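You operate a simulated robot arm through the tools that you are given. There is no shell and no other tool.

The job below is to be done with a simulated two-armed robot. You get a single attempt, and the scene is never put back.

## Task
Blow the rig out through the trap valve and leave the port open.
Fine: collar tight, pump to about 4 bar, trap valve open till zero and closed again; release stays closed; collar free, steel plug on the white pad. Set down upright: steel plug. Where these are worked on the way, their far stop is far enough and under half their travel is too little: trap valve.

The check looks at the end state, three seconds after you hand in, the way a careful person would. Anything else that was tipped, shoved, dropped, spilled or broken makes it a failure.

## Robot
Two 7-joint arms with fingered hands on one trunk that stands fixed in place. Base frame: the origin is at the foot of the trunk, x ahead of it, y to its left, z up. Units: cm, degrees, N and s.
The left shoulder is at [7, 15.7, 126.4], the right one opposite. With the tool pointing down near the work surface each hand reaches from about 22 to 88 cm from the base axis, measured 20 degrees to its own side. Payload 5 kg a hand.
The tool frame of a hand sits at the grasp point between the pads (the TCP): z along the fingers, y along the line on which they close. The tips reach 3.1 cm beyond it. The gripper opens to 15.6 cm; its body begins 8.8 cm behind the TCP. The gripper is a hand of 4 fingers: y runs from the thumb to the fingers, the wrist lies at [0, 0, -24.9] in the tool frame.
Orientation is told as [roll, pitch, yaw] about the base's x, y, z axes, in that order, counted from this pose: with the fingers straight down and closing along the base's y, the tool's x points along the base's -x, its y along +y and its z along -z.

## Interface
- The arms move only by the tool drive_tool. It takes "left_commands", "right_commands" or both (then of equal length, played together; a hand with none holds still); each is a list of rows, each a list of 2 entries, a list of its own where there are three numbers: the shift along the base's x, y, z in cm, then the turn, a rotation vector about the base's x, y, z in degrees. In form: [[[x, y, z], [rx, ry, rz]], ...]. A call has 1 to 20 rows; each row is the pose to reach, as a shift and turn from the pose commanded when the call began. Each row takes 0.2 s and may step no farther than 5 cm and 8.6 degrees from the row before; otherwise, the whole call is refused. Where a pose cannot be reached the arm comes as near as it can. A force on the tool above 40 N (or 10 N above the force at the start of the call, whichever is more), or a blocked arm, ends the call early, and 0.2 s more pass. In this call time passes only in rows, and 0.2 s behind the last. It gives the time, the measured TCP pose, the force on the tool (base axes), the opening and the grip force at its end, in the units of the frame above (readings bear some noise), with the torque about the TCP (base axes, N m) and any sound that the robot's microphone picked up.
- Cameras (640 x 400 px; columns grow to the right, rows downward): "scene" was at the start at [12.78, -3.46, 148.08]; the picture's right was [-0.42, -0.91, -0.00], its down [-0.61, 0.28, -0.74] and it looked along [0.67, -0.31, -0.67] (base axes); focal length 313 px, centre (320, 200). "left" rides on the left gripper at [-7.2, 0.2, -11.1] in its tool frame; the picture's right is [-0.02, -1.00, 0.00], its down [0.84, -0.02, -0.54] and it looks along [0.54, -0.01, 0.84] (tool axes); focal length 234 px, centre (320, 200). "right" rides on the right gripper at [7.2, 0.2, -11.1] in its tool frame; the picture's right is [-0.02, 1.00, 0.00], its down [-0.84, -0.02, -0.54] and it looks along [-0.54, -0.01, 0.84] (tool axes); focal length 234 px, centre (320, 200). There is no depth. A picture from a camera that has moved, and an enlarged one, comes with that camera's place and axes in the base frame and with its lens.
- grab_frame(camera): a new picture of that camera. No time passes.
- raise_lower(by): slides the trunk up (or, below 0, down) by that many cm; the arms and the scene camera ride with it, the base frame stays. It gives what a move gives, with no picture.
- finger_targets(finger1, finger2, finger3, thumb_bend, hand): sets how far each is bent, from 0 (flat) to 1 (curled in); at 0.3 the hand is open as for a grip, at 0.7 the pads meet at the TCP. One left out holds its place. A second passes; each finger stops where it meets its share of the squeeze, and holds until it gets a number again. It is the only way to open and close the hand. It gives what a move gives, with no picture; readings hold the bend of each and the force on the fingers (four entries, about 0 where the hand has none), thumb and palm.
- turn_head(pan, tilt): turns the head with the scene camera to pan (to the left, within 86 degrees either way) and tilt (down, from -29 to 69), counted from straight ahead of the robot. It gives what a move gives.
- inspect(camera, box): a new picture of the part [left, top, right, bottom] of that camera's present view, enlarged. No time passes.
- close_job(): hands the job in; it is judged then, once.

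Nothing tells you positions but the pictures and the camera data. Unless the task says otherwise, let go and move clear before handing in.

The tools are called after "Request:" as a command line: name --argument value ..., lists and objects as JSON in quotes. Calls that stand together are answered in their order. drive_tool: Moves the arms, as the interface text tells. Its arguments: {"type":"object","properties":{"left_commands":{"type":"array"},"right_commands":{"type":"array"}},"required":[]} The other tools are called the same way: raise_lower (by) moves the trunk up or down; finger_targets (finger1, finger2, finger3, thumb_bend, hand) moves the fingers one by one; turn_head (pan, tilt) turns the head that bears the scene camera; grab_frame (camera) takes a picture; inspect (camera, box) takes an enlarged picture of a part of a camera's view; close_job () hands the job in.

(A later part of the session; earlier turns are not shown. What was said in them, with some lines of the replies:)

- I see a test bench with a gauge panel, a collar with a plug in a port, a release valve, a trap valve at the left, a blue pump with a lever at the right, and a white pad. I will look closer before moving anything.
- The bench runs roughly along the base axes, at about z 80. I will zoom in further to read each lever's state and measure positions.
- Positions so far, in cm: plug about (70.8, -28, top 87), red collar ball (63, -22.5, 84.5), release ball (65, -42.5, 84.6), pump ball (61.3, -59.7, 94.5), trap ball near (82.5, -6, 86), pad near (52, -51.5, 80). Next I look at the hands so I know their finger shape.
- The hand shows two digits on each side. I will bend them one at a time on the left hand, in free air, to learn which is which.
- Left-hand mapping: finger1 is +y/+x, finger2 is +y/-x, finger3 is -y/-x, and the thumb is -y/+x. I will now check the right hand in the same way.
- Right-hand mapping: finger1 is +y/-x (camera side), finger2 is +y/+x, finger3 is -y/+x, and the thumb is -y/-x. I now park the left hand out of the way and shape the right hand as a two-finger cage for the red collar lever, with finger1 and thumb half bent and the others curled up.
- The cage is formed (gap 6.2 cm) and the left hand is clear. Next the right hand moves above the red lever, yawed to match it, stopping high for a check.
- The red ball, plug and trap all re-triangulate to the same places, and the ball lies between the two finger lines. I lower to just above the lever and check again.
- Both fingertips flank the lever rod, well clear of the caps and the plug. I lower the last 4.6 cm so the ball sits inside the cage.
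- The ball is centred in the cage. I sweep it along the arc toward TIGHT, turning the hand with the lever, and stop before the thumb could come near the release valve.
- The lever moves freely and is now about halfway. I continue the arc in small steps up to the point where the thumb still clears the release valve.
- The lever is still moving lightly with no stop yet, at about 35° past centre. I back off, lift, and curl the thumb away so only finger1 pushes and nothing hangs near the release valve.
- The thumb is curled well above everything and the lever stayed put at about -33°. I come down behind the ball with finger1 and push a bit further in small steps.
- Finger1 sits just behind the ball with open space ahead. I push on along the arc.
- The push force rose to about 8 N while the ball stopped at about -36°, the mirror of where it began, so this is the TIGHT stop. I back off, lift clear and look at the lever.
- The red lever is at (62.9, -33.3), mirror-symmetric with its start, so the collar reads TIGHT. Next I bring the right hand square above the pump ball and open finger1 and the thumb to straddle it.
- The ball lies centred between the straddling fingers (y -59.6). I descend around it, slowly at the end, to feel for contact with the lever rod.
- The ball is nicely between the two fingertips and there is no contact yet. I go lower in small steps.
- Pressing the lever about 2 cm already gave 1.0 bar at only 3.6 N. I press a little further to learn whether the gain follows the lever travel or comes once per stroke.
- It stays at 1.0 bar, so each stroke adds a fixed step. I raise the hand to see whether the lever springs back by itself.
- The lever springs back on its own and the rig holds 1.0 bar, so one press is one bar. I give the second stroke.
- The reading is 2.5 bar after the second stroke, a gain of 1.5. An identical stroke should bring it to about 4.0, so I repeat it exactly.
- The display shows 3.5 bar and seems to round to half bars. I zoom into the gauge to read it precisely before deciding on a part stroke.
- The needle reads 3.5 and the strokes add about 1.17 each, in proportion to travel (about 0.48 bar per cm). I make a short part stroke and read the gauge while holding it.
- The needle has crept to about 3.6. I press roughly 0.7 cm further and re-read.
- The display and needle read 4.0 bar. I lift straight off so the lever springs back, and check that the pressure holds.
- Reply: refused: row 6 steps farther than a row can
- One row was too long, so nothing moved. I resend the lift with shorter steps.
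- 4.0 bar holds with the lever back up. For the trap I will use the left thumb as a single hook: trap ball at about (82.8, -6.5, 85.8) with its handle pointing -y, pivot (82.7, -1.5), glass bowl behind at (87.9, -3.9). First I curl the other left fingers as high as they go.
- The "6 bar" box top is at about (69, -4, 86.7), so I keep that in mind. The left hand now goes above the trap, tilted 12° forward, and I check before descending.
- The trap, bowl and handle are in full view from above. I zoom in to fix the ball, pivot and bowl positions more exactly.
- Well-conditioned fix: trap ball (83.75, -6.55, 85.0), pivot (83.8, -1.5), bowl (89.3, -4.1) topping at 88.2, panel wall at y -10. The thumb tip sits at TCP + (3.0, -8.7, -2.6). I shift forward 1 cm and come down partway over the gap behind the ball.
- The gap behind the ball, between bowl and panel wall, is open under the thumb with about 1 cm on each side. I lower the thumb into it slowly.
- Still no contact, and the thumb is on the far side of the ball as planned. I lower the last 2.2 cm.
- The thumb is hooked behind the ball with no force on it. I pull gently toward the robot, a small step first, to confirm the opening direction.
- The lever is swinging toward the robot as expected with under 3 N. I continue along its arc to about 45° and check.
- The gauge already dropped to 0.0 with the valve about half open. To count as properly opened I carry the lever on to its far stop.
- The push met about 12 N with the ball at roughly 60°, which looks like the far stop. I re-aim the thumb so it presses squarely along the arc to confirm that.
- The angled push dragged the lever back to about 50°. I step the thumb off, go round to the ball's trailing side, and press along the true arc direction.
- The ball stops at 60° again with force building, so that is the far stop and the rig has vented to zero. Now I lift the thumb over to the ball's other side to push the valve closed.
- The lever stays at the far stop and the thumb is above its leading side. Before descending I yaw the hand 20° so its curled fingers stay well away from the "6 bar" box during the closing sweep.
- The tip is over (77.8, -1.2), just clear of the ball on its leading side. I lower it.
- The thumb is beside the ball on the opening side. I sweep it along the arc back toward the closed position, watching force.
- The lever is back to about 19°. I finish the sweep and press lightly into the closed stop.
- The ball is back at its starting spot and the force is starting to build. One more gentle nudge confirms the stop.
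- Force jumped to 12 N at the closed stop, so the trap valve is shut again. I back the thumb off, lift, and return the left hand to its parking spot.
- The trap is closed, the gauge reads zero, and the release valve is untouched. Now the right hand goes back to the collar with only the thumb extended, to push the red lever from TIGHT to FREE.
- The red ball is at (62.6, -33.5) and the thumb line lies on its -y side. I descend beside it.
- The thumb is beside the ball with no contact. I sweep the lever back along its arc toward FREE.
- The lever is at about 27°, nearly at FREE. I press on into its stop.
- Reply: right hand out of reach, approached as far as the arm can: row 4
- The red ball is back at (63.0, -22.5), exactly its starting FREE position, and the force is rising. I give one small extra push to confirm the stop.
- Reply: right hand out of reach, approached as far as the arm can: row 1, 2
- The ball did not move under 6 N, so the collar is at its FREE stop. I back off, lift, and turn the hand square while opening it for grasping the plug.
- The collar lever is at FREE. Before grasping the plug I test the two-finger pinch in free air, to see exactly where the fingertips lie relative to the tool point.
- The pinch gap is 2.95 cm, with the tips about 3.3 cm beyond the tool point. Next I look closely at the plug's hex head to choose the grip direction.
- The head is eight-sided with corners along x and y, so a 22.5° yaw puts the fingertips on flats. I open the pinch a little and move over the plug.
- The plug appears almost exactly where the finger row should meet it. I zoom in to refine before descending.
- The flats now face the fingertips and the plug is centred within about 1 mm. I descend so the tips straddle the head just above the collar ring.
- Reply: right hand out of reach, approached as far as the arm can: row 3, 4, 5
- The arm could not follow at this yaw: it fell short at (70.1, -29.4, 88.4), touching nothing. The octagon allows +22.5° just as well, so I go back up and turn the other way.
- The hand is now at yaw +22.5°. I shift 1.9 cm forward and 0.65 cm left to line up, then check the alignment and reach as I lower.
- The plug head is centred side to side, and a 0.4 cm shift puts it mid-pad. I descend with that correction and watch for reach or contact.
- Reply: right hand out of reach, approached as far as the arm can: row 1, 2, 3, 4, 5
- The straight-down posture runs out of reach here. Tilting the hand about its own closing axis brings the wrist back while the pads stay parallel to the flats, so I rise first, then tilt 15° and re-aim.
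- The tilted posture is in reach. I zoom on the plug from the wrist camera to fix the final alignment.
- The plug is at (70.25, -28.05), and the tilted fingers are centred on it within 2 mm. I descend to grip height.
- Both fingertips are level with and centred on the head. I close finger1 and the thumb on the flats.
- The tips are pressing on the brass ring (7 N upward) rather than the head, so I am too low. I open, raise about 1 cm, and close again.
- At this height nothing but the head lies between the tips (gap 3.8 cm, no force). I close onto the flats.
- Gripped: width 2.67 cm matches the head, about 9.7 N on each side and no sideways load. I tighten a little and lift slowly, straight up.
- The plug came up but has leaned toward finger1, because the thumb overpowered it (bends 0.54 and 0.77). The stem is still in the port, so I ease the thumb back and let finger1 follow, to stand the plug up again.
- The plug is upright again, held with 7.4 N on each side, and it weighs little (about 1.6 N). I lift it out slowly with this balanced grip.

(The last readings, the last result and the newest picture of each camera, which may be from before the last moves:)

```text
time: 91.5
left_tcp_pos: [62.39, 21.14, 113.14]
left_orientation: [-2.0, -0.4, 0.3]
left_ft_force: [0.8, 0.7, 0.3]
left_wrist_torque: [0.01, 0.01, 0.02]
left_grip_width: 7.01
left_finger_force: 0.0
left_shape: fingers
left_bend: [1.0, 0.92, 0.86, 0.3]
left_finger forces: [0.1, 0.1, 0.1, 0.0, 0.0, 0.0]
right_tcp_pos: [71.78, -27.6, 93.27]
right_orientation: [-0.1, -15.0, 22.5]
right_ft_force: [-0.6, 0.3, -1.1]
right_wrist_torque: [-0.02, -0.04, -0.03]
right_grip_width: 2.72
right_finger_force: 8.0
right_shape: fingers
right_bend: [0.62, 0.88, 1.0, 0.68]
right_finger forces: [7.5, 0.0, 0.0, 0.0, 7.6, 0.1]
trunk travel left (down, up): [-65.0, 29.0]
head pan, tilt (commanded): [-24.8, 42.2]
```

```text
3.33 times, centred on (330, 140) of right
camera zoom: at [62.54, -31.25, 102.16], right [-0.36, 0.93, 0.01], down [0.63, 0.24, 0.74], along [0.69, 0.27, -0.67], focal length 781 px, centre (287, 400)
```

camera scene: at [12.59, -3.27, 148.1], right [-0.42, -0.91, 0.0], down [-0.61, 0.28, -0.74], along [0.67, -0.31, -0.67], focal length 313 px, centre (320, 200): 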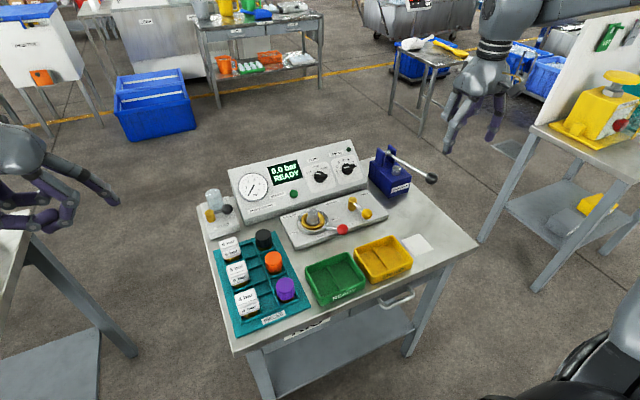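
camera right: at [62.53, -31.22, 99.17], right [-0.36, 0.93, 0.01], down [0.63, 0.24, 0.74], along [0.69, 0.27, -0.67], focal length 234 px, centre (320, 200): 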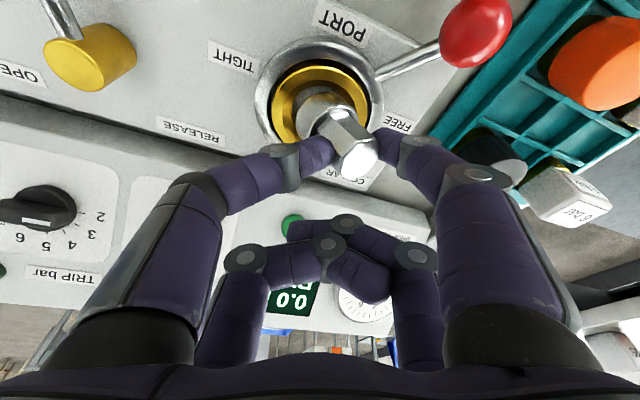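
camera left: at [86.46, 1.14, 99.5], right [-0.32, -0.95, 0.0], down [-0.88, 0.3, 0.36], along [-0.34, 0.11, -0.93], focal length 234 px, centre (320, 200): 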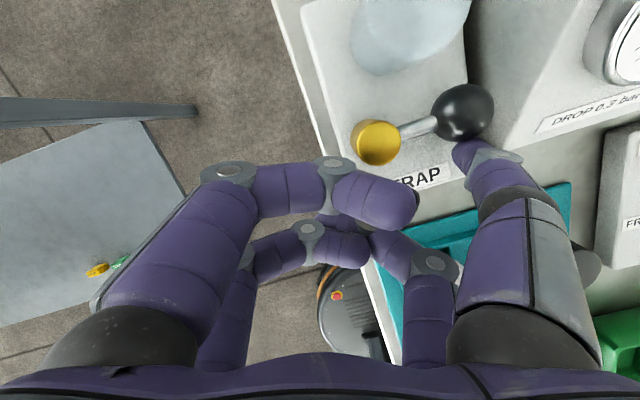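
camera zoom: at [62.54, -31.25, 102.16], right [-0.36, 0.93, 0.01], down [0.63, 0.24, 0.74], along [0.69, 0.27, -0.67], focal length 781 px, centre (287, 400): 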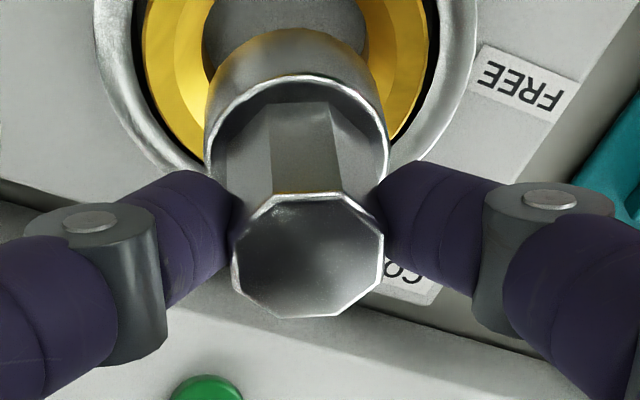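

The plug is clear of the port and nearly upright, standing within about 3°. I lift it higher and check from both cameras before carrying it.

Request:
drive_tool --right_commands '[[[0, 0, 1], [0, 0, 0]], [[0, 0, 2.5], [0, 0, 0]], [[0, 0, 4], [0, 0, 0]], [[0, 0, 6], [0, 0, 0]], [[0, 0, 8], [0, 0, 0]], [[0, 0, 9.5], [0, 0, 0]], [[0, 0, 10], [0, 0, 0]]]'

Request:
inspect --camera "scene" --box '[280, 130, 360, 210]'

Request:
inspect --camera "right" --box '[260, 80, 400, 200]'

Request:
grab_frame --camera "scene"

```text
time: 93.1
left_tcp_pos: [62.31, 21.06, 113.06]
left_orientation: [-1.9, -0.3, 0.3]
left_ft_force: [0.3, 0.1, -0.3]
left_wrist_torque: [0.0, 0.01, 0.01]
left_grip_width: 7.09
left_finger_force: 0.0
left_shape: fingers
left_bend: [1.0, 0.92, 0.86, 0.3]
left_finger forces: [0.0, 0.1, 0.1, 0.0, 0.1, 0.1]
right_tcp_pos: [71.6, -27.69, 103.39]
right_orientation: [0.1, -15.0, 22.5]
right_ft_force: [0.6, -0.7, -0.7]
right_wrist_torque: [0.0, -0.02, 0.0]
right_grip_width: 2.66
right_finger_force: 7.4
right_shape: fingers
right_bend: [0.62, 0.88, 1.0, 0.68]
right_finger forces: [7.5, 0.0, 0.1, 0.1, 7.4, 0.0]
trunk travel left (down, up): [-65.0, 29.0]
head pan, tilt (commanded): [-24.8, 42.2]
```

```text
5.00 times, centred on (320, 170) of scene
camera zoom: at [12.8, -3.44, 148.08], right [-0.42, -0.91, 0.0], down [-0.61, 0.28, -0.74], along [0.67, -0.31, -0.67], focal length 1566 px, centre (320, 350)
```

zoom: 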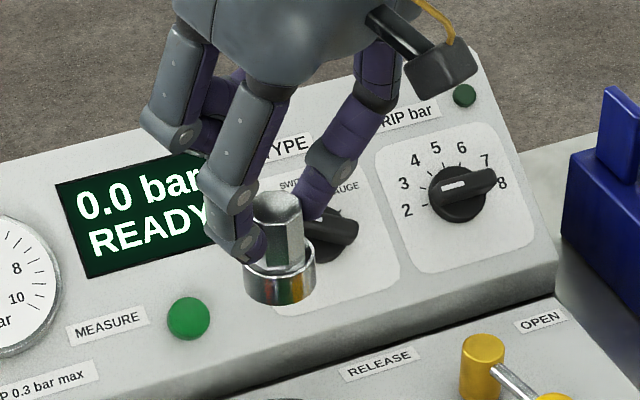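

```text
3.33 times, centred on (330, 140) of right
camera zoom: at [62.46, -31.3, 112.19], right [-0.36, 0.93, 0.01], down [0.63, 0.24, 0.74], along [0.69, 0.27, -0.67], focal length 781 px, centre (287, 400)
```

zoom: 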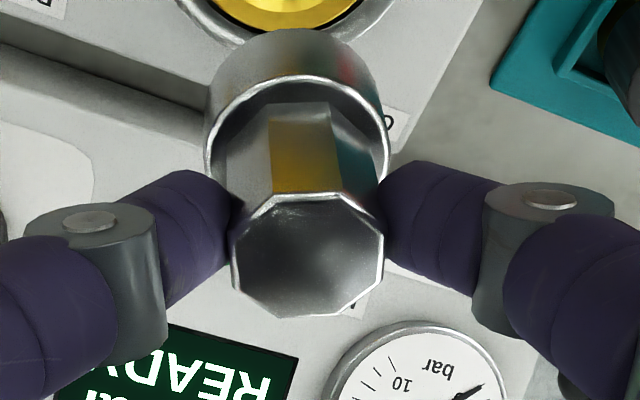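

```text
taken
camera scene: at [12.8, -3.44, 148.08], right [-0.42, -0.91, 0.0], down [-0.61, 0.28, -0.74], along [0.67, -0.31, -0.67], focal length 313 px, centre (320, 200)
```

scene: 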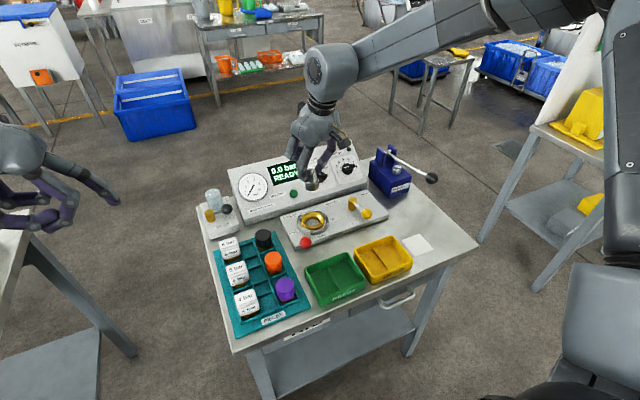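

The plug hangs straight, with its bottom about 7.2 cm below the tool point. I carry it high over to the white pad, turning the hand 45° on the way so the fingers will open clear of the yellow tray.

Request:
drive_tool --right_commands '[[[-1.0, -1.2, 0.3], [0, 0, 2]], [[-2.5, -3.1, 0.5], [0, 0, 5.5]], [[-4.3, -5.3, 0.5], [0, 0, 9.5]], [[-6.2, -7.6, 0.5], [0, 0, 14]], [[-8.1, -9.9, 0.5], [0, 0, 18.5]], [[-10, -12.2, 0.5], [0, 0, 23]], [[-11.9, -14.6, 0.5], [0, 0, 28]], [[-13.8, -16.9, 0.5], [0, 0, 33]], [[-15.5, -19, 0.5], [0, 0, 37.5]], [[-17, -20.8, 0.5], [0, 0, 41]], [[-18.2, -22.3, 0.3], [0, 0, 43.5]], [[-18.8, -23.1, 0], [0, 0, 45]]]'

Request:
grab_frame --camera "right"

Request:
inspect --camera "scene" --box '[330, 90, 510, 270]'

```text
time: 95.7
left_tcp_pos: [62.4, 21.12, 113.09]
left_orientation: [-2.0, -0.4, 0.3]
left_ft_force: [0.1, -0.1, -0.2]
left_wrist_torque: [-0.02, 0.0, 0.03]
left_grip_width: 7.05
left_finger_force: 0.1
left_shape: fingers
left_bend: [1.0, 0.92, 0.86, 0.3]
left_finger forces: [0.0, 0.1, 0.0, 0.0, 0.0, 0.0]
right_tcp_pos: [52.89, -50.69, 103.16]
right_orientation: [0.2, -15.0, 67.5]
right_ft_force: [-0.5, -0.3, -1.5]
right_wrist_torque: [0.02, -0.02, -0.04]
right_grip_width: 2.69
right_finger_force: 8.0
right_shape: fingers
right_bend: [0.62, 0.88, 1.0, 0.68]
right_finger forces: [7.4, 0.1, 0.0, 0.0, 7.4, 0.0]
trunk travel left (down, up): [-65.0, 29.0]
head pan, tilt (commanded): [-24.8, 42.2]
```

```text
taken
camera right: at [48.88, -59.86, 112.11], right [-0.92, 0.4, 0.01], down [0.28, 0.61, 0.74], along [0.3, 0.68, -0.67], focal length 234 px, centre (320, 200)
```

right: 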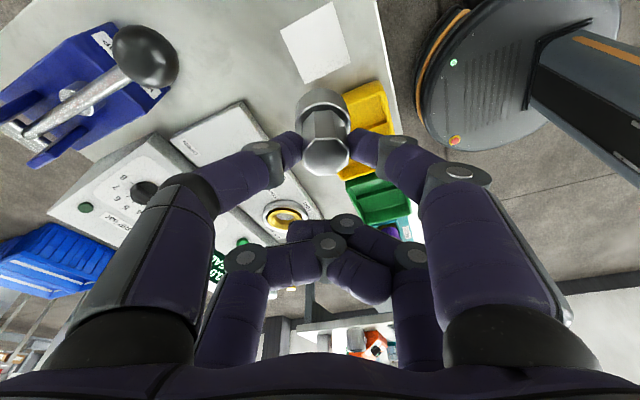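

```text
2.22 times, centred on (420, 180) of scene
camera zoom: at [12.81, -3.5, 148.08], right [-0.42, -0.91, 0.0], down [-0.61, 0.28, -0.74], along [0.67, -0.31, -0.67], focal length 696 px, centre (98, 244)
```

zoom: 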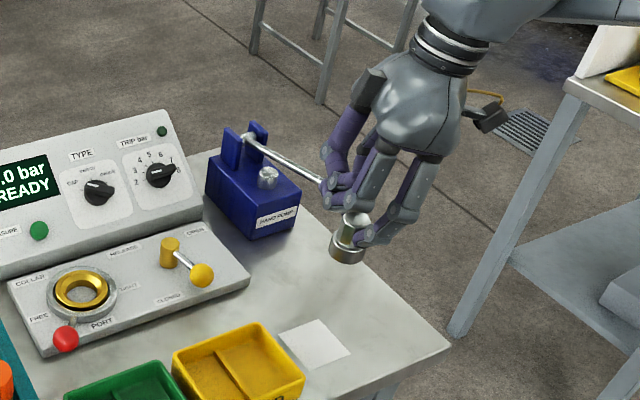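

The plug is right above the pad (pad centre about (52.3, -52.3)). I zoom in from both cameras to check that it hangs upright.

Request:
inspect --camera "scene" --box '[395, 150, 455, 210]'

Request:
inspect --camera "right" --box '[255, 0, 395, 190]'

```text
6.67 times, centred on (425, 180) of scene
camera zoom: at [12.81, -3.5, 148.08], right [-0.42, -0.91, 0.0], down [-0.61, 0.28, -0.74], along [0.67, -0.31, -0.67], focal length 2088 px, centre (-380, 333)
```

zoom: 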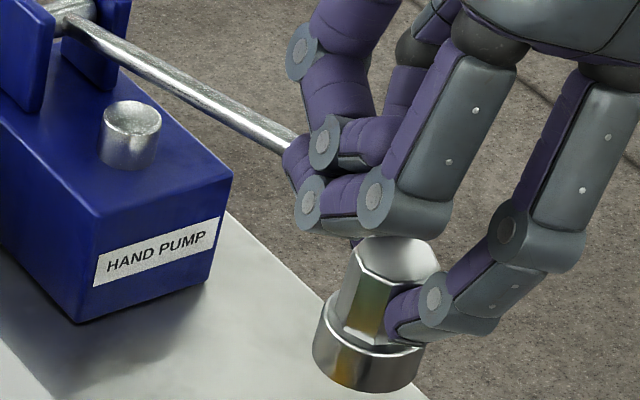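

```text
2.11 times, centred on (325, 95) of right
camera zoom: at [48.88, -59.86, 112.11], right [-0.92, 0.4, 0.01], down [0.28, 0.61, 0.74], along [0.3, 0.68, -0.67], focal length 493 px, centre (310, 421)
```

zoom: 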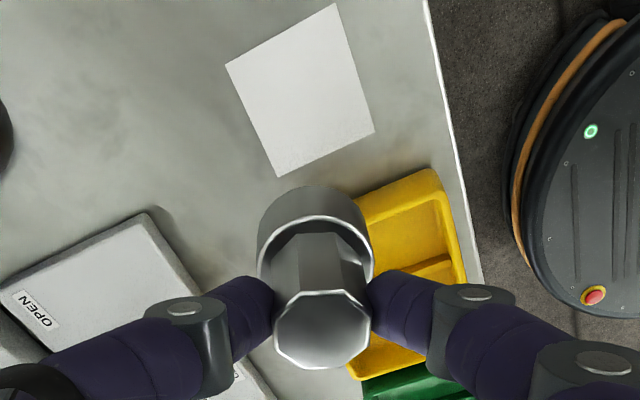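

It hangs within about 2° of vertical over the pad centre. I lower it most of the way.

Request:
drive_tool --right_commands '[[[0, -0.1, -1.5], [0, 0, 0]], [[0, -0.1, -4], [0, 0, 0]], [[0, -0.1, -6.5], [0, 0, 0]], [[0, -0.1, -9], [0, 0, 0]], [[0, -0.1, -11.2], [0, 0, 0]], [[0, -0.1, -13], [0, 0, 0]], [[0, -0.1, -14], [0, 0, 0]], [[0, -0.1, -14.3], [0, 0, 0]]]'

Request:
inspect --camera "scene" --box '[380, 180, 470, 270]'

Request:
grab_frame --camera "right"

```text
time: 97.5
left_tcp_pos: [62.38, 21.05, 113.14]
left_orientation: [-2.0, -0.4, 0.3]
left_ft_force: [-0.3, 0.1, -0.1]
left_wrist_torque: [-0.02, 0.01, 0.0]
left_grip_width: 7.03
left_finger_force: 0.1
left_shape: fingers
left_bend: [1.0, 0.92, 0.86, 0.3]
left_finger forces: [0.0, 0.0, 0.1, 0.1, 0.0, 0.1]
right_tcp_pos: [52.88, -50.79, 88.97]
right_orientation: [0.1, -14.9, 67.5]
right_ft_force: [0.6, 0.2, -1.3]
right_wrist_torque: [0.02, -0.01, -0.02]
right_grip_width: 2.67
right_finger_force: 7.0
right_shape: fingers
right_bend: [0.62, 0.88, 1.0, 0.68]
right_finger forces: [7.4, 0.0, 0.0, 0.1, 7.5, 0.0]
trunk travel left (down, up): [-65.0, 29.0]
head pan, tilt (commanded): [-24.8, 42.2]
```

```text
4.44 times, centred on (425, 225) of scene
camera zoom: at [12.78, -3.46, 148.08], right [-0.42, -0.91, 0.0], down [-0.61, 0.28, -0.74], along [0.67, -0.31, -0.67], focal length 1392 px, centre (-147, 89)
```

zoom: 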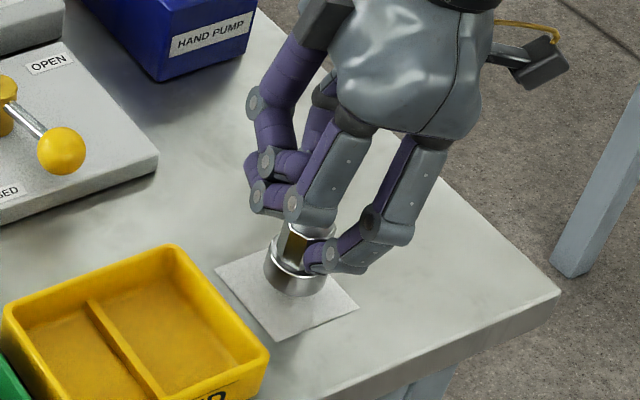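

```text
taken
camera right: at [48.91, -59.89, 97.83], right [-0.91, 0.4, 0.01], down [0.28, 0.61, 0.74], along [0.3, 0.68, -0.67], focal length 234 px, centre (320, 200)
```

right: 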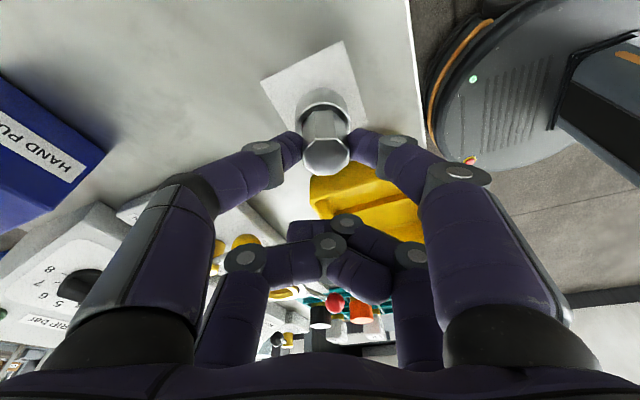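

The plug is just above the pad, about 0.6 cm off centre toward the robot. I shift 0.5 cm forward and lower in small steps until I feel contact.

Request:
drive_tool --right_commands '[[[0.3, 0, -0.3], [0, 0, 0]], [[0.5, 0, -0.6], [0, 0, 0]], [[0.5, 0, -0.9], [0, 0, 0]], [[0.5, 0, -1.2], [0, 0, 0]]]'

Request:
inspect --camera "scene" --box '[390, 200, 460, 270]'

```text
time: 98.5
left_tcp_pos: [62.47, 20.99, 113.05]
left_orientation: [-1.9, -0.4, 0.3]
left_ft_force: [0.8, 0.1, -0.7]
left_wrist_torque: [0.0, 0.02, 0.01]
left_grip_width: 7.04
left_finger_force: 0.1
left_shape: fingers
left_bend: [1.0, 0.92, 0.86, 0.3]
left_finger forces: [0.0, 0.0, 0.0, 0.1, 0.1, 0.0]
right_tcp_pos: [53.48, -50.86, 87.78]
right_orientation: [0.0, -15.0, 67.5]
right_ft_force: [0.3, -0.4, -0.4]
right_wrist_torque: [0.03, 0.02, -0.01]
right_grip_width: 2.65
right_finger_force: 7.4
right_shape: fingers
right_bend: [0.62, 0.88, 1.0, 0.68]
right_finger forces: [7.4, 0.1, 0.0, 0.0, 7.5, 0.1]
trunk travel left (down, up): [-65.0, 29.0]
head pan, tilt (commanded): [-24.8, 42.2]
```

```text
5.71 times, centred on (425, 235) of scene
camera zoom: at [12.8, -3.5, 148.08], right [-0.42, -0.91, 0.0], down [-0.61, 0.28, -0.74], along [0.67, -0.31, -0.67], focal length 1790 px, centre (-280, 0)
```

zoom: 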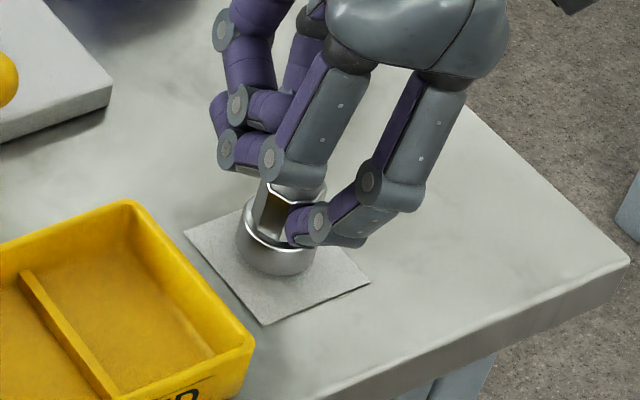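

No contact yet. I continue down in quarter-centimetre steps.

Request:
drive_tool --right_commands '[[[0, 0, -0.2], [0, 0, 0]], [[0, 0, -0.4], [0, 0, 0]]]'

Request:
drive_tool --right_commands '[[[0, 0, -0.2], [0, 0, 0]], [[0, 0, -0.4], [0, 0, 0]]]'

Request:
inspect --camera "scene" --box '[390, 200, 460, 270]'

```text
time: 99.1
left_tcp_pos: [62.43, 21.06, 113.07]
left_orientation: [-2.0, -0.4, 0.4]
left_ft_force: [-0.5, 0.3, -0.7]
left_wrist_torque: [0.02, 0.02, -0.01]
left_grip_width: 7.05
left_finger_force: 0.1
left_shape: fingers
left_bend: [1.0, 0.92, 0.86, 0.3]
left_finger forces: [0.0, 0.1, 0.1, 0.1, 0.0, 0.0]
right_tcp_pos: [53.53, -50.77, 87.33]
right_orientation: [0.1, -14.9, 67.5]
right_ft_force: [0.1, 0.6, -1.0]
right_wrist_torque: [0.0, -0.03, 0.0]
right_grip_width: 2.7
right_finger_force: 7.6
right_shape: fingers
right_bend: [0.62, 0.88, 1.0, 0.68]
right_finger forces: [7.4, 0.1, 0.0, 0.1, 7.5, 0.1]
trunk travel left (down, up): [-65.0, 29.0]
head pan, tilt (commanded): [-24.8, 42.2]
```

```text
time: 99.7
left_tcp_pos: [62.36, 21.03, 113.18]
left_orientation: [-2.0, -0.4, 0.3]
left_ft_force: [-0.2, 0.8, -1.4]
left_wrist_torque: [0.01, -0.03, -0.01]
left_grip_width: 7.03
left_finger_force: 0.0
left_shape: fingers
left_bend: [1.0, 0.92, 0.86, 0.3]
left_finger forces: [0.0, 0.1, 0.0, 0.1, 0.0, 0.1]
right_tcp_pos: [53.31, -50.72, 86.95]
right_orientation: [0.1, -14.9, 67.5]
right_ft_force: [0.2, -0.3, 1.1]
right_wrist_torque: [-0.03, 0.02, 0.01]
right_grip_width: 2.65
right_finger_force: 8.2
right_shape: fingers
right_bend: [0.62, 0.88, 1.0, 0.67]
right_finger forces: [7.7, 0.0, 0.0, 0.1, 8.4, 0.0]
trunk travel left (down, up): [-65.0, 29.0]
head pan, tilt (commanded): [-24.8, 42.2]
```

```text
5.71 times, centred on (425, 235) of scene
camera zoom: at [12.76, -3.43, 148.09], right [-0.42, -0.91, 0.0], down [-0.61, 0.28, -0.74], along [0.67, -0.31, -0.67], focal length 1790 px, centre (-280, 0)
```

zoom: 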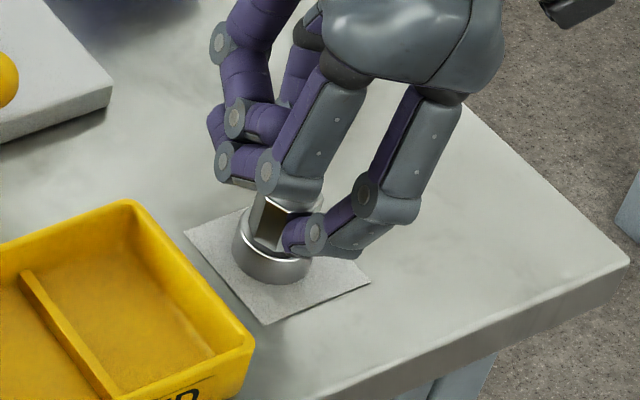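

The force has turned upward, so the base is touching the pad. I press down 0.2 cm more so it seats flat, then check.

Request:
drive_tool --right_commands '[[[0, 0, -0.1], [0, 0, 0]], [[0, 0, -0.2], [0, 0, 0]]]'

Request:
inspect --camera "scene" --box '[390, 200, 460, 270]'

Request:
inspect --camera "right" --box '[245, 20, 405, 200]'

```text
time: 100.3
left_tcp_pos: [62.28, 21.12, 113.19]
left_orientation: [-2.1, -0.5, 0.3]
left_ft_force: [0.2, -0.5, 0.2]
left_wrist_torque: [-0.01, 0.03, 0.01]
left_grip_width: 7.03
left_finger_force: 0.0
left_shape: fingers
left_bend: [1.0, 0.92, 0.86, 0.3]
left_finger forces: [0.0, 0.0, 0.0, 0.0, 0.0, 0.1]
right_tcp_pos: [53.35, -50.76, 86.98]
right_orientation: [-0.1, -14.9, 67.5]
right_ft_force: [-1.7, 0.5, 7.3]
right_wrist_torque: [-0.03, 0.13, 0.01]
right_grip_width: 2.66
right_finger_force: 9.2
right_shape: fingers
right_bend: [0.63, 0.88, 1.0, 0.67]
right_finger forces: [9.3, 0.0, 0.1, 0.1, 8.5, 0.0]
trunk travel left (down, up): [-65.0, 29.0]
head pan, tilt (commanded): [-24.8, 42.2]
```

```text
5.71 times, centred on (425, 235) of scene
camera zoom: at [12.69, -3.36, 148.1], right [-0.42, -0.91, 0.0], down [-0.61, 0.28, -0.74], along [0.67, -0.31, -0.67], focal length 1790 px, centre (-280, 0)
```

zoom: 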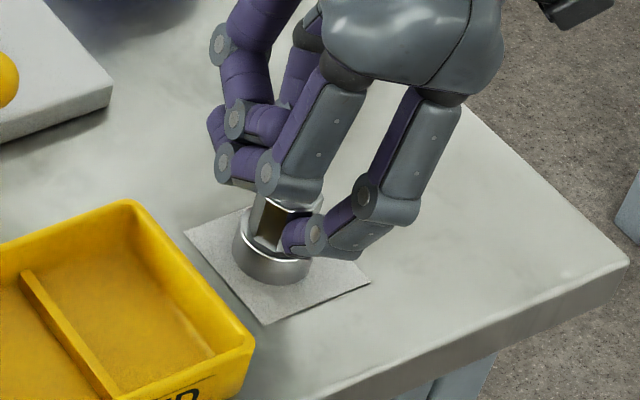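

```text
2.22 times, centred on (325, 110) of right
camera zoom: at [49.38, -59.85, 95.8], right [-0.91, 0.4, 0.01], down [0.27, 0.61, 0.74], along [0.3, 0.68, -0.67], focal length 520 px, centre (309, 400)
```

zoom: 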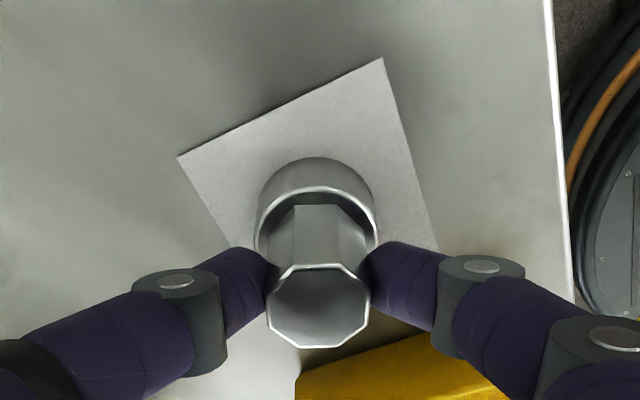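

The plug is seated flat near the middle of the pad with 7 N of press. I ease the press off slightly, then open both fingers together just a little.

Request:
drive_tool --right_commands '[[[0, 0, 0.1], [0, 0, 0]], [[0, 0, 0.2], [0, 0, 0]]]'

Request:
finger_targets --hand "right" --finger1 0.6 --thumb_bend 0.65

Request:
inspect --camera "right" --box '[245, 20, 405, 200]'

Request:
inspect --camera "scene" --box '[390, 200, 460, 270]'

```text
time: 100.9
left_tcp_pos: [62.37, 21.04, 113.03]
left_orientation: [-2.0, -0.4, 0.3]
left_ft_force: [0.0, 0.1, 0.1]
left_wrist_torque: [0.02, 0.01, 0.03]
left_grip_width: 7.04
left_finger_force: 0.0
left_shape: fingers
left_bend: [1.0, 0.92, 0.86, 0.3]
left_finger forces: [0.0, 0.0, 0.1, 0.0, 0.0, 0.1]
right_tcp_pos: [53.42, -50.8, 86.9]
right_orientation: [0.0, -15.1, 67.5]
right_ft_force: [0.0, 0.7, 3.3]
right_wrist_torque: [0.03, 0.05, -0.02]
right_grip_width: 2.68
right_finger_force: 8.3
right_shape: fingers
right_bend: [0.63, 0.88, 1.0, 0.67]
right_finger forces: [8.5, 0.1, 0.1, 0.0, 8.4, 0.0]
trunk travel left (down, up): [-65.0, 29.0]
head pan, tilt (commanded): [-24.8, 42.2]
```

```text
time: 101.9
left_tcp_pos: [62.42, 21.09, 113.08]
left_orientation: [-2.1, -0.4, 0.3]
left_ft_force: [-0.6, -0.3, 0.4]
left_wrist_torque: [0.01, 0.0, 0.01]
left_grip_width: 7.06
left_finger_force: 0.1
left_shape: fingers
left_bend: [1.0, 0.92, 0.86, 0.3]
left_finger forces: [0.0, 0.0, 0.0, 0.0, 0.0, 0.0]
right_tcp_pos: [53.38, -50.84, 87.08]
right_orientation: [0.0, -15.0, 67.4]
right_ft_force: [0.5, -0.4, -1.4]
right_wrist_torque: [0.04, -0.01, -0.01]
right_grip_width: 3.22
right_finger_force: 0.1
right_shape: fingers
right_bend: [0.6, 0.88, 1.0, 0.65]
right_finger forces: [0.0, 0.0, 0.0, 0.0, 0.1, 0.0]
trunk travel left (down, up): [-65.0, 29.0]
head pan, tilt (commanded): [-24.8, 42.2]
```

```text
2.22 times, centred on (325, 110) of right
camera zoom: at [49.34, -59.95, 95.85], right [-0.91, 0.4, 0.01], down [0.28, 0.61, 0.74], along [0.3, 0.68, -0.67], focal length 520 px, centre (309, 400)
```

zoom: 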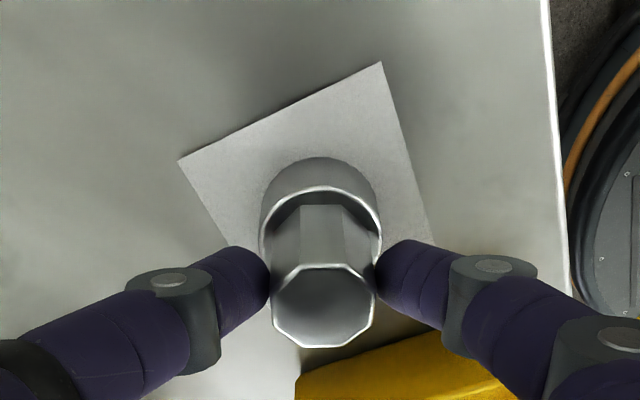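

```text
5.71 times, centred on (425, 235) of scene
camera zoom: at [12.78, -3.46, 148.08], right [-0.42, -0.91, 0.0], down [-0.61, 0.28, -0.74], along [0.67, -0.31, -0.67], focal length 1790 px, centre (-280, 0)
```

zoom: 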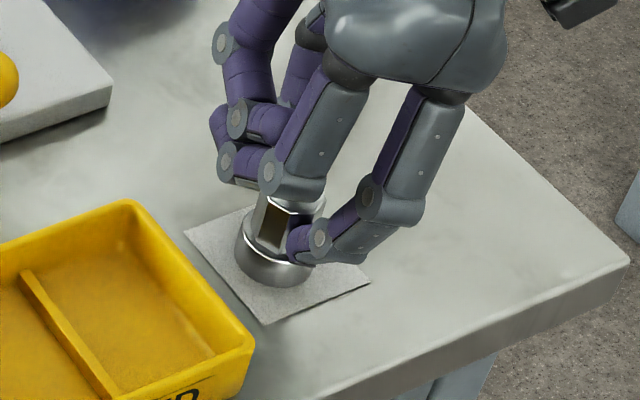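

Released: no force on either finger and the plug stands by itself. I open wider and lift straight up.

Request:
finger_targets --hand "right" --finger1 0.52 --thumb_bend 0.55

Request:
drive_tool --right_commands '[[[0, 0, 0.7], [0, 0, 0]], [[0, 0, 1.5], [0, 0, 0]], [[0, 0, 3], [0, 0, 0]], [[0, 0, 5], [0, 0, 0]], [[0, 0, 8], [0, 0, 0]], [[0, 0, 12], [0, 0, 0]], [[0, 0, 16], [0, 0, 0]]]'

Request:
inspect --camera "scene" --box '[380, 200, 460, 280]'

Request:
grab_frame --camera "right"

```text
time: 102.9
left_tcp_pos: [62.29, 21.0, 113.17]
left_orientation: [-2.0, -0.4, 0.3]
left_ft_force: [-0.1, 0.2, -0.6]
left_wrist_torque: [-0.06, -0.02, -0.02]
left_grip_width: 7.05
left_finger_force: 0.0
left_shape: fingers
left_bend: [1.0, 0.92, 0.86, 0.3]
left_finger forces: [0.0, 0.0, 0.1, 0.0, 0.0, 0.0]
right_tcp_pos: [53.39, -50.77, 86.92]
right_orientation: [0.1, -15.0, 67.6]
right_ft_force: [-0.4, -0.3, -0.4]
right_wrist_torque: [0.0, -0.01, 0.02]
right_grip_width: 6.65
right_finger_force: 0.1
right_shape: fingers
right_bend: [0.52, 0.88, 1.0, 0.55]
right_finger forces: [0.0, 0.0, 0.0, 0.0, 0.0, 0.0]
trunk travel left (down, up): [-65.0, 29.0]
head pan, tilt (commanded): [-24.8, 42.2]
```

```text
time: 104.5
left_tcp_pos: [62.46, 21.19, 113.19]
left_orientation: [-2.0, -0.6, 0.3]
left_ft_force: [-0.2, 0.2, -0.1]
left_wrist_torque: [-0.02, 0.0, 0.02]
left_grip_width: 7.03
left_finger_force: 0.1
left_shape: fingers
left_bend: [1.0, 0.92, 0.86, 0.3]
left_finger forces: [0.0, 0.0, 0.1, 0.0, 0.1, 0.0]
right_tcp_pos: [53.37, -50.49, 103.08]
right_orientation: [0.0, -15.0, 67.5]
right_ft_force: [0.6, 0.6, 0.2]
right_wrist_torque: [0.01, -0.02, -0.02]
right_grip_width: 6.62
right_finger_force: 0.1
right_shape: fingers
right_bend: [0.52, 0.88, 1.0, 0.55]
right_finger forces: [0.1, 0.1, 0.1, 0.1, 0.0, 0.1]
trunk travel left (down, up): [-65.0, 29.0]
head pan, tilt (commanded): [-24.8, 42.2]
```

```text
5.00 times, centred on (420, 240) of scene
camera zoom: at [12.71, -3.38, 148.08], right [-0.42, -0.91, 0.0], down [-0.61, 0.28, -0.74], along [0.67, -0.31, -0.67], focal length 1566 px, centre (-180, 0)
```

zoom: 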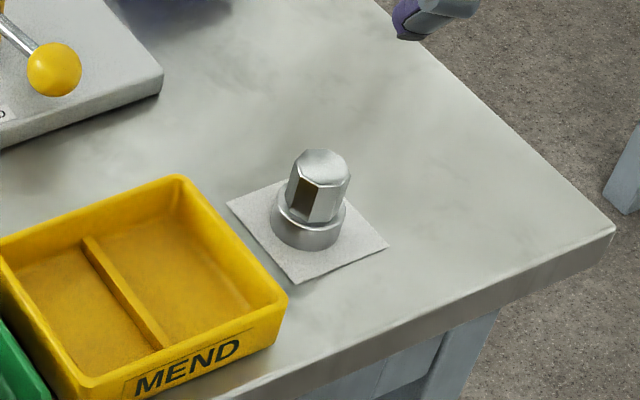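

```text
taken
camera right: at [49.35, -59.62, 111.95], right [-0.91, 0.4, 0.01], down [0.28, 0.61, 0.74], along [0.3, 0.68, -0.67], focal length 234 px, centre (320, 200)
```

right: 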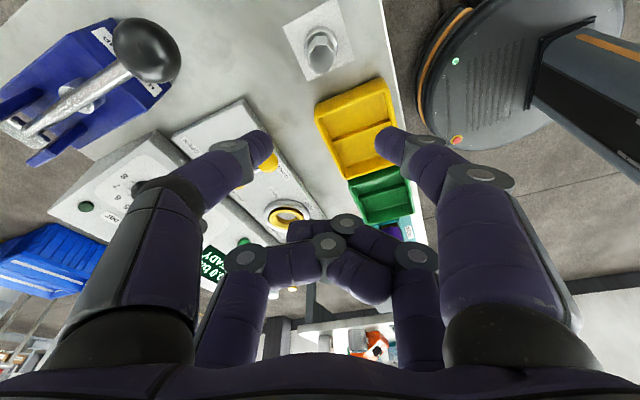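

The plug stands upright in the middle of the pad. I raise the right hand clear and do a full final check of every item.

Request:
drive_tool --right_commands '[[[0, 0, 3], [0, 0, 0]], [[-1, -1, 6], [0, 0, -4]], [[-2, -2, 9], [0, 0, -8]], [[-4, -3, 12], [0, 0, -12]], [[-6, -4, 14], [0, 0, -16]]]'

Request:
grab_frame --camera "scene"

Request:
inspect --camera "scene" --box '[270, 170, 400, 270]'

Request:
inspect --camera "scene" --box '[190, 140, 320, 240]'

Request:
inspect --camera "scene" --box '[200, 220, 320, 340]'

Request:
inspect --camera "scene" --box '[340, 130, 480, 290]'

```text
time: 105.7
left_tcp_pos: [62.19, 21.14, 113.17]
left_orientation: [-2.0, -0.5, 0.3]
left_ft_force: [-0.9, 0.1, -0.5]
left_wrist_torque: [-0.03, 0.0, -0.02]
left_grip_width: 7.02
left_finger_force: 0.0
left_shape: fingers
left_bend: [1.0, 0.92, 0.86, 0.3]
left_finger forces: [0.0, 0.1, 0.1, 0.0, 0.1, 0.0]
right_tcp_pos: [47.36, -54.39, 116.89]
right_orientation: [0.0, -15.0, 51.5]
right_ft_force: [0.2, -0.2, 0.1]
right_wrist_torque: [-0.02, -0.04, -0.03]
right_grip_width: 6.67
right_finger_force: 0.1
right_shape: fingers
right_bend: [0.52, 0.88, 1.0, 0.55]
right_finger forces: [0.1, 0.0, 0.0, 0.0, 0.0, 0.0]
trunk travel left (down, up): [-65.0, 29.0]
head pan, tilt (commanded): [-24.8, 42.2]
```

```text
taken
camera scene: at [12.6, -3.4, 148.09], right [-0.42, -0.91, 0.0], down [-0.61, 0.28, -0.74], along [0.67, -0.31, -0.67], focal length 313 px, centre (320, 200)
```

scene: 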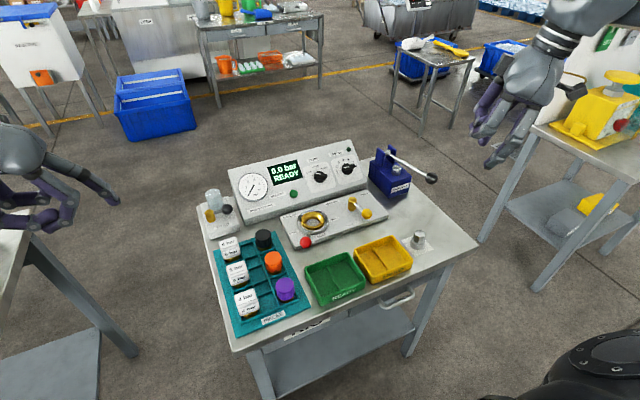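

```text
4.00 times, centred on (335, 220) of scene
camera zoom: at [12.6, -3.4, 148.09], right [-0.42, -0.91, 0.0], down [-0.61, 0.28, -0.74], along [0.67, -0.31, -0.67], focal length 1253 px, centre (260, 120)
```

zoom: 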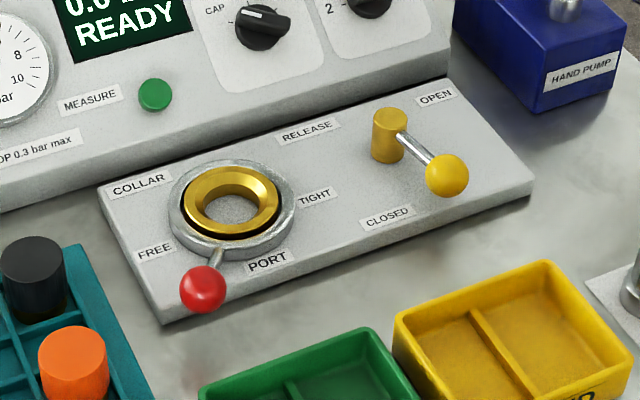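

```text
4.00 times, centred on (255, 190) of scene
camera zoom: at [12.6, -3.4, 148.09], right [-0.42, -0.91, 0.0], down [-0.61, 0.28, -0.74], along [0.67, -0.31, -0.67], focal length 1253 px, centre (580, 240)
```

zoom: 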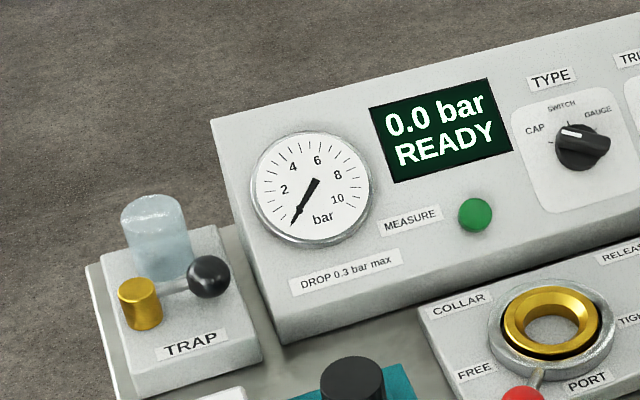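

```text
3.33 times, centred on (260, 280) of scene
camera zoom: at [12.6, -3.4, 148.09], right [-0.42, -0.91, 0.0], down [-0.61, 0.28, -0.74], along [0.67, -0.31, -0.67], focal length 1044 px, centre (520, -67)
```

zoom: 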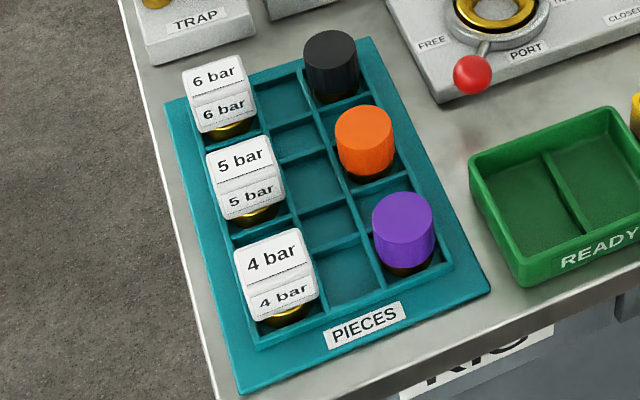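

```text
2.50 times, centred on (410, 210) of scene
camera zoom: at [12.6, -3.4, 148.09], right [-0.42, -0.91, 0.0], down [-0.61, 0.28, -0.74], along [0.67, -0.31, -0.67], focal length 783 px, centre (95, 175)
```

zoom: 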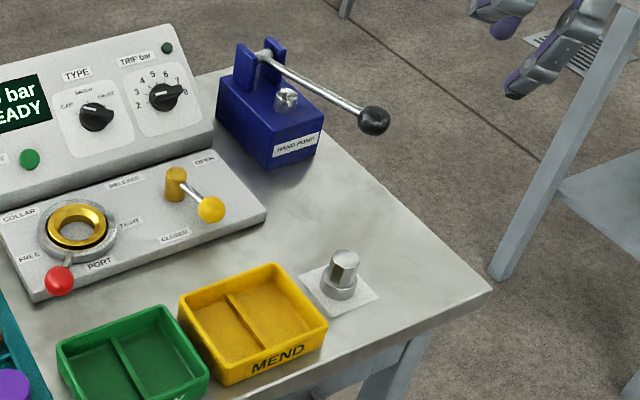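

I'm handing the job in now, as everything is in its required end state:

| Item | State |
|---|---|
| Collar | FREE, port open |
| Steel plug | upright near the middle of the white pad |
| Trap valve | back exactly at its closed position |
| Gauge and display | 0.0 bar |
| Release valve | still closed, never touched |
| Pieces, trays and dials | undisturbed |
| Hands | clear of the bench |

Request:
close_job

```text
The job is handed in.
```

The job is done and handed in: the rig was blown out through the trap valve and the port is open. I haven't been shown the result of the check.

- **Collar:** I turned it to TIGHT for pumping. At the end I pushed it back to its FREE stop.
- **Pump:** It took three full strokes and a short one. The display read 4.0 bar and held.
- **Trap valve:** I opened it to its far stop and the gauge fell to zero. Then I closed it firmly, and the handle is back exactly where it started.
- **Release valve:** It stayed closed and was never touched.
- **Steel plug:** It stands upright near the middle of the white pad. It leaned in the grip while I was lifting it out, and I straightened it before it left the port.

On my first try at gripping the plug, the fingertips pressed on the brass ring around the port. I saw no mark or movement from that. In the last pictures the trays, pieces and dials looked undisturbed, and both hands were clear of the bench.
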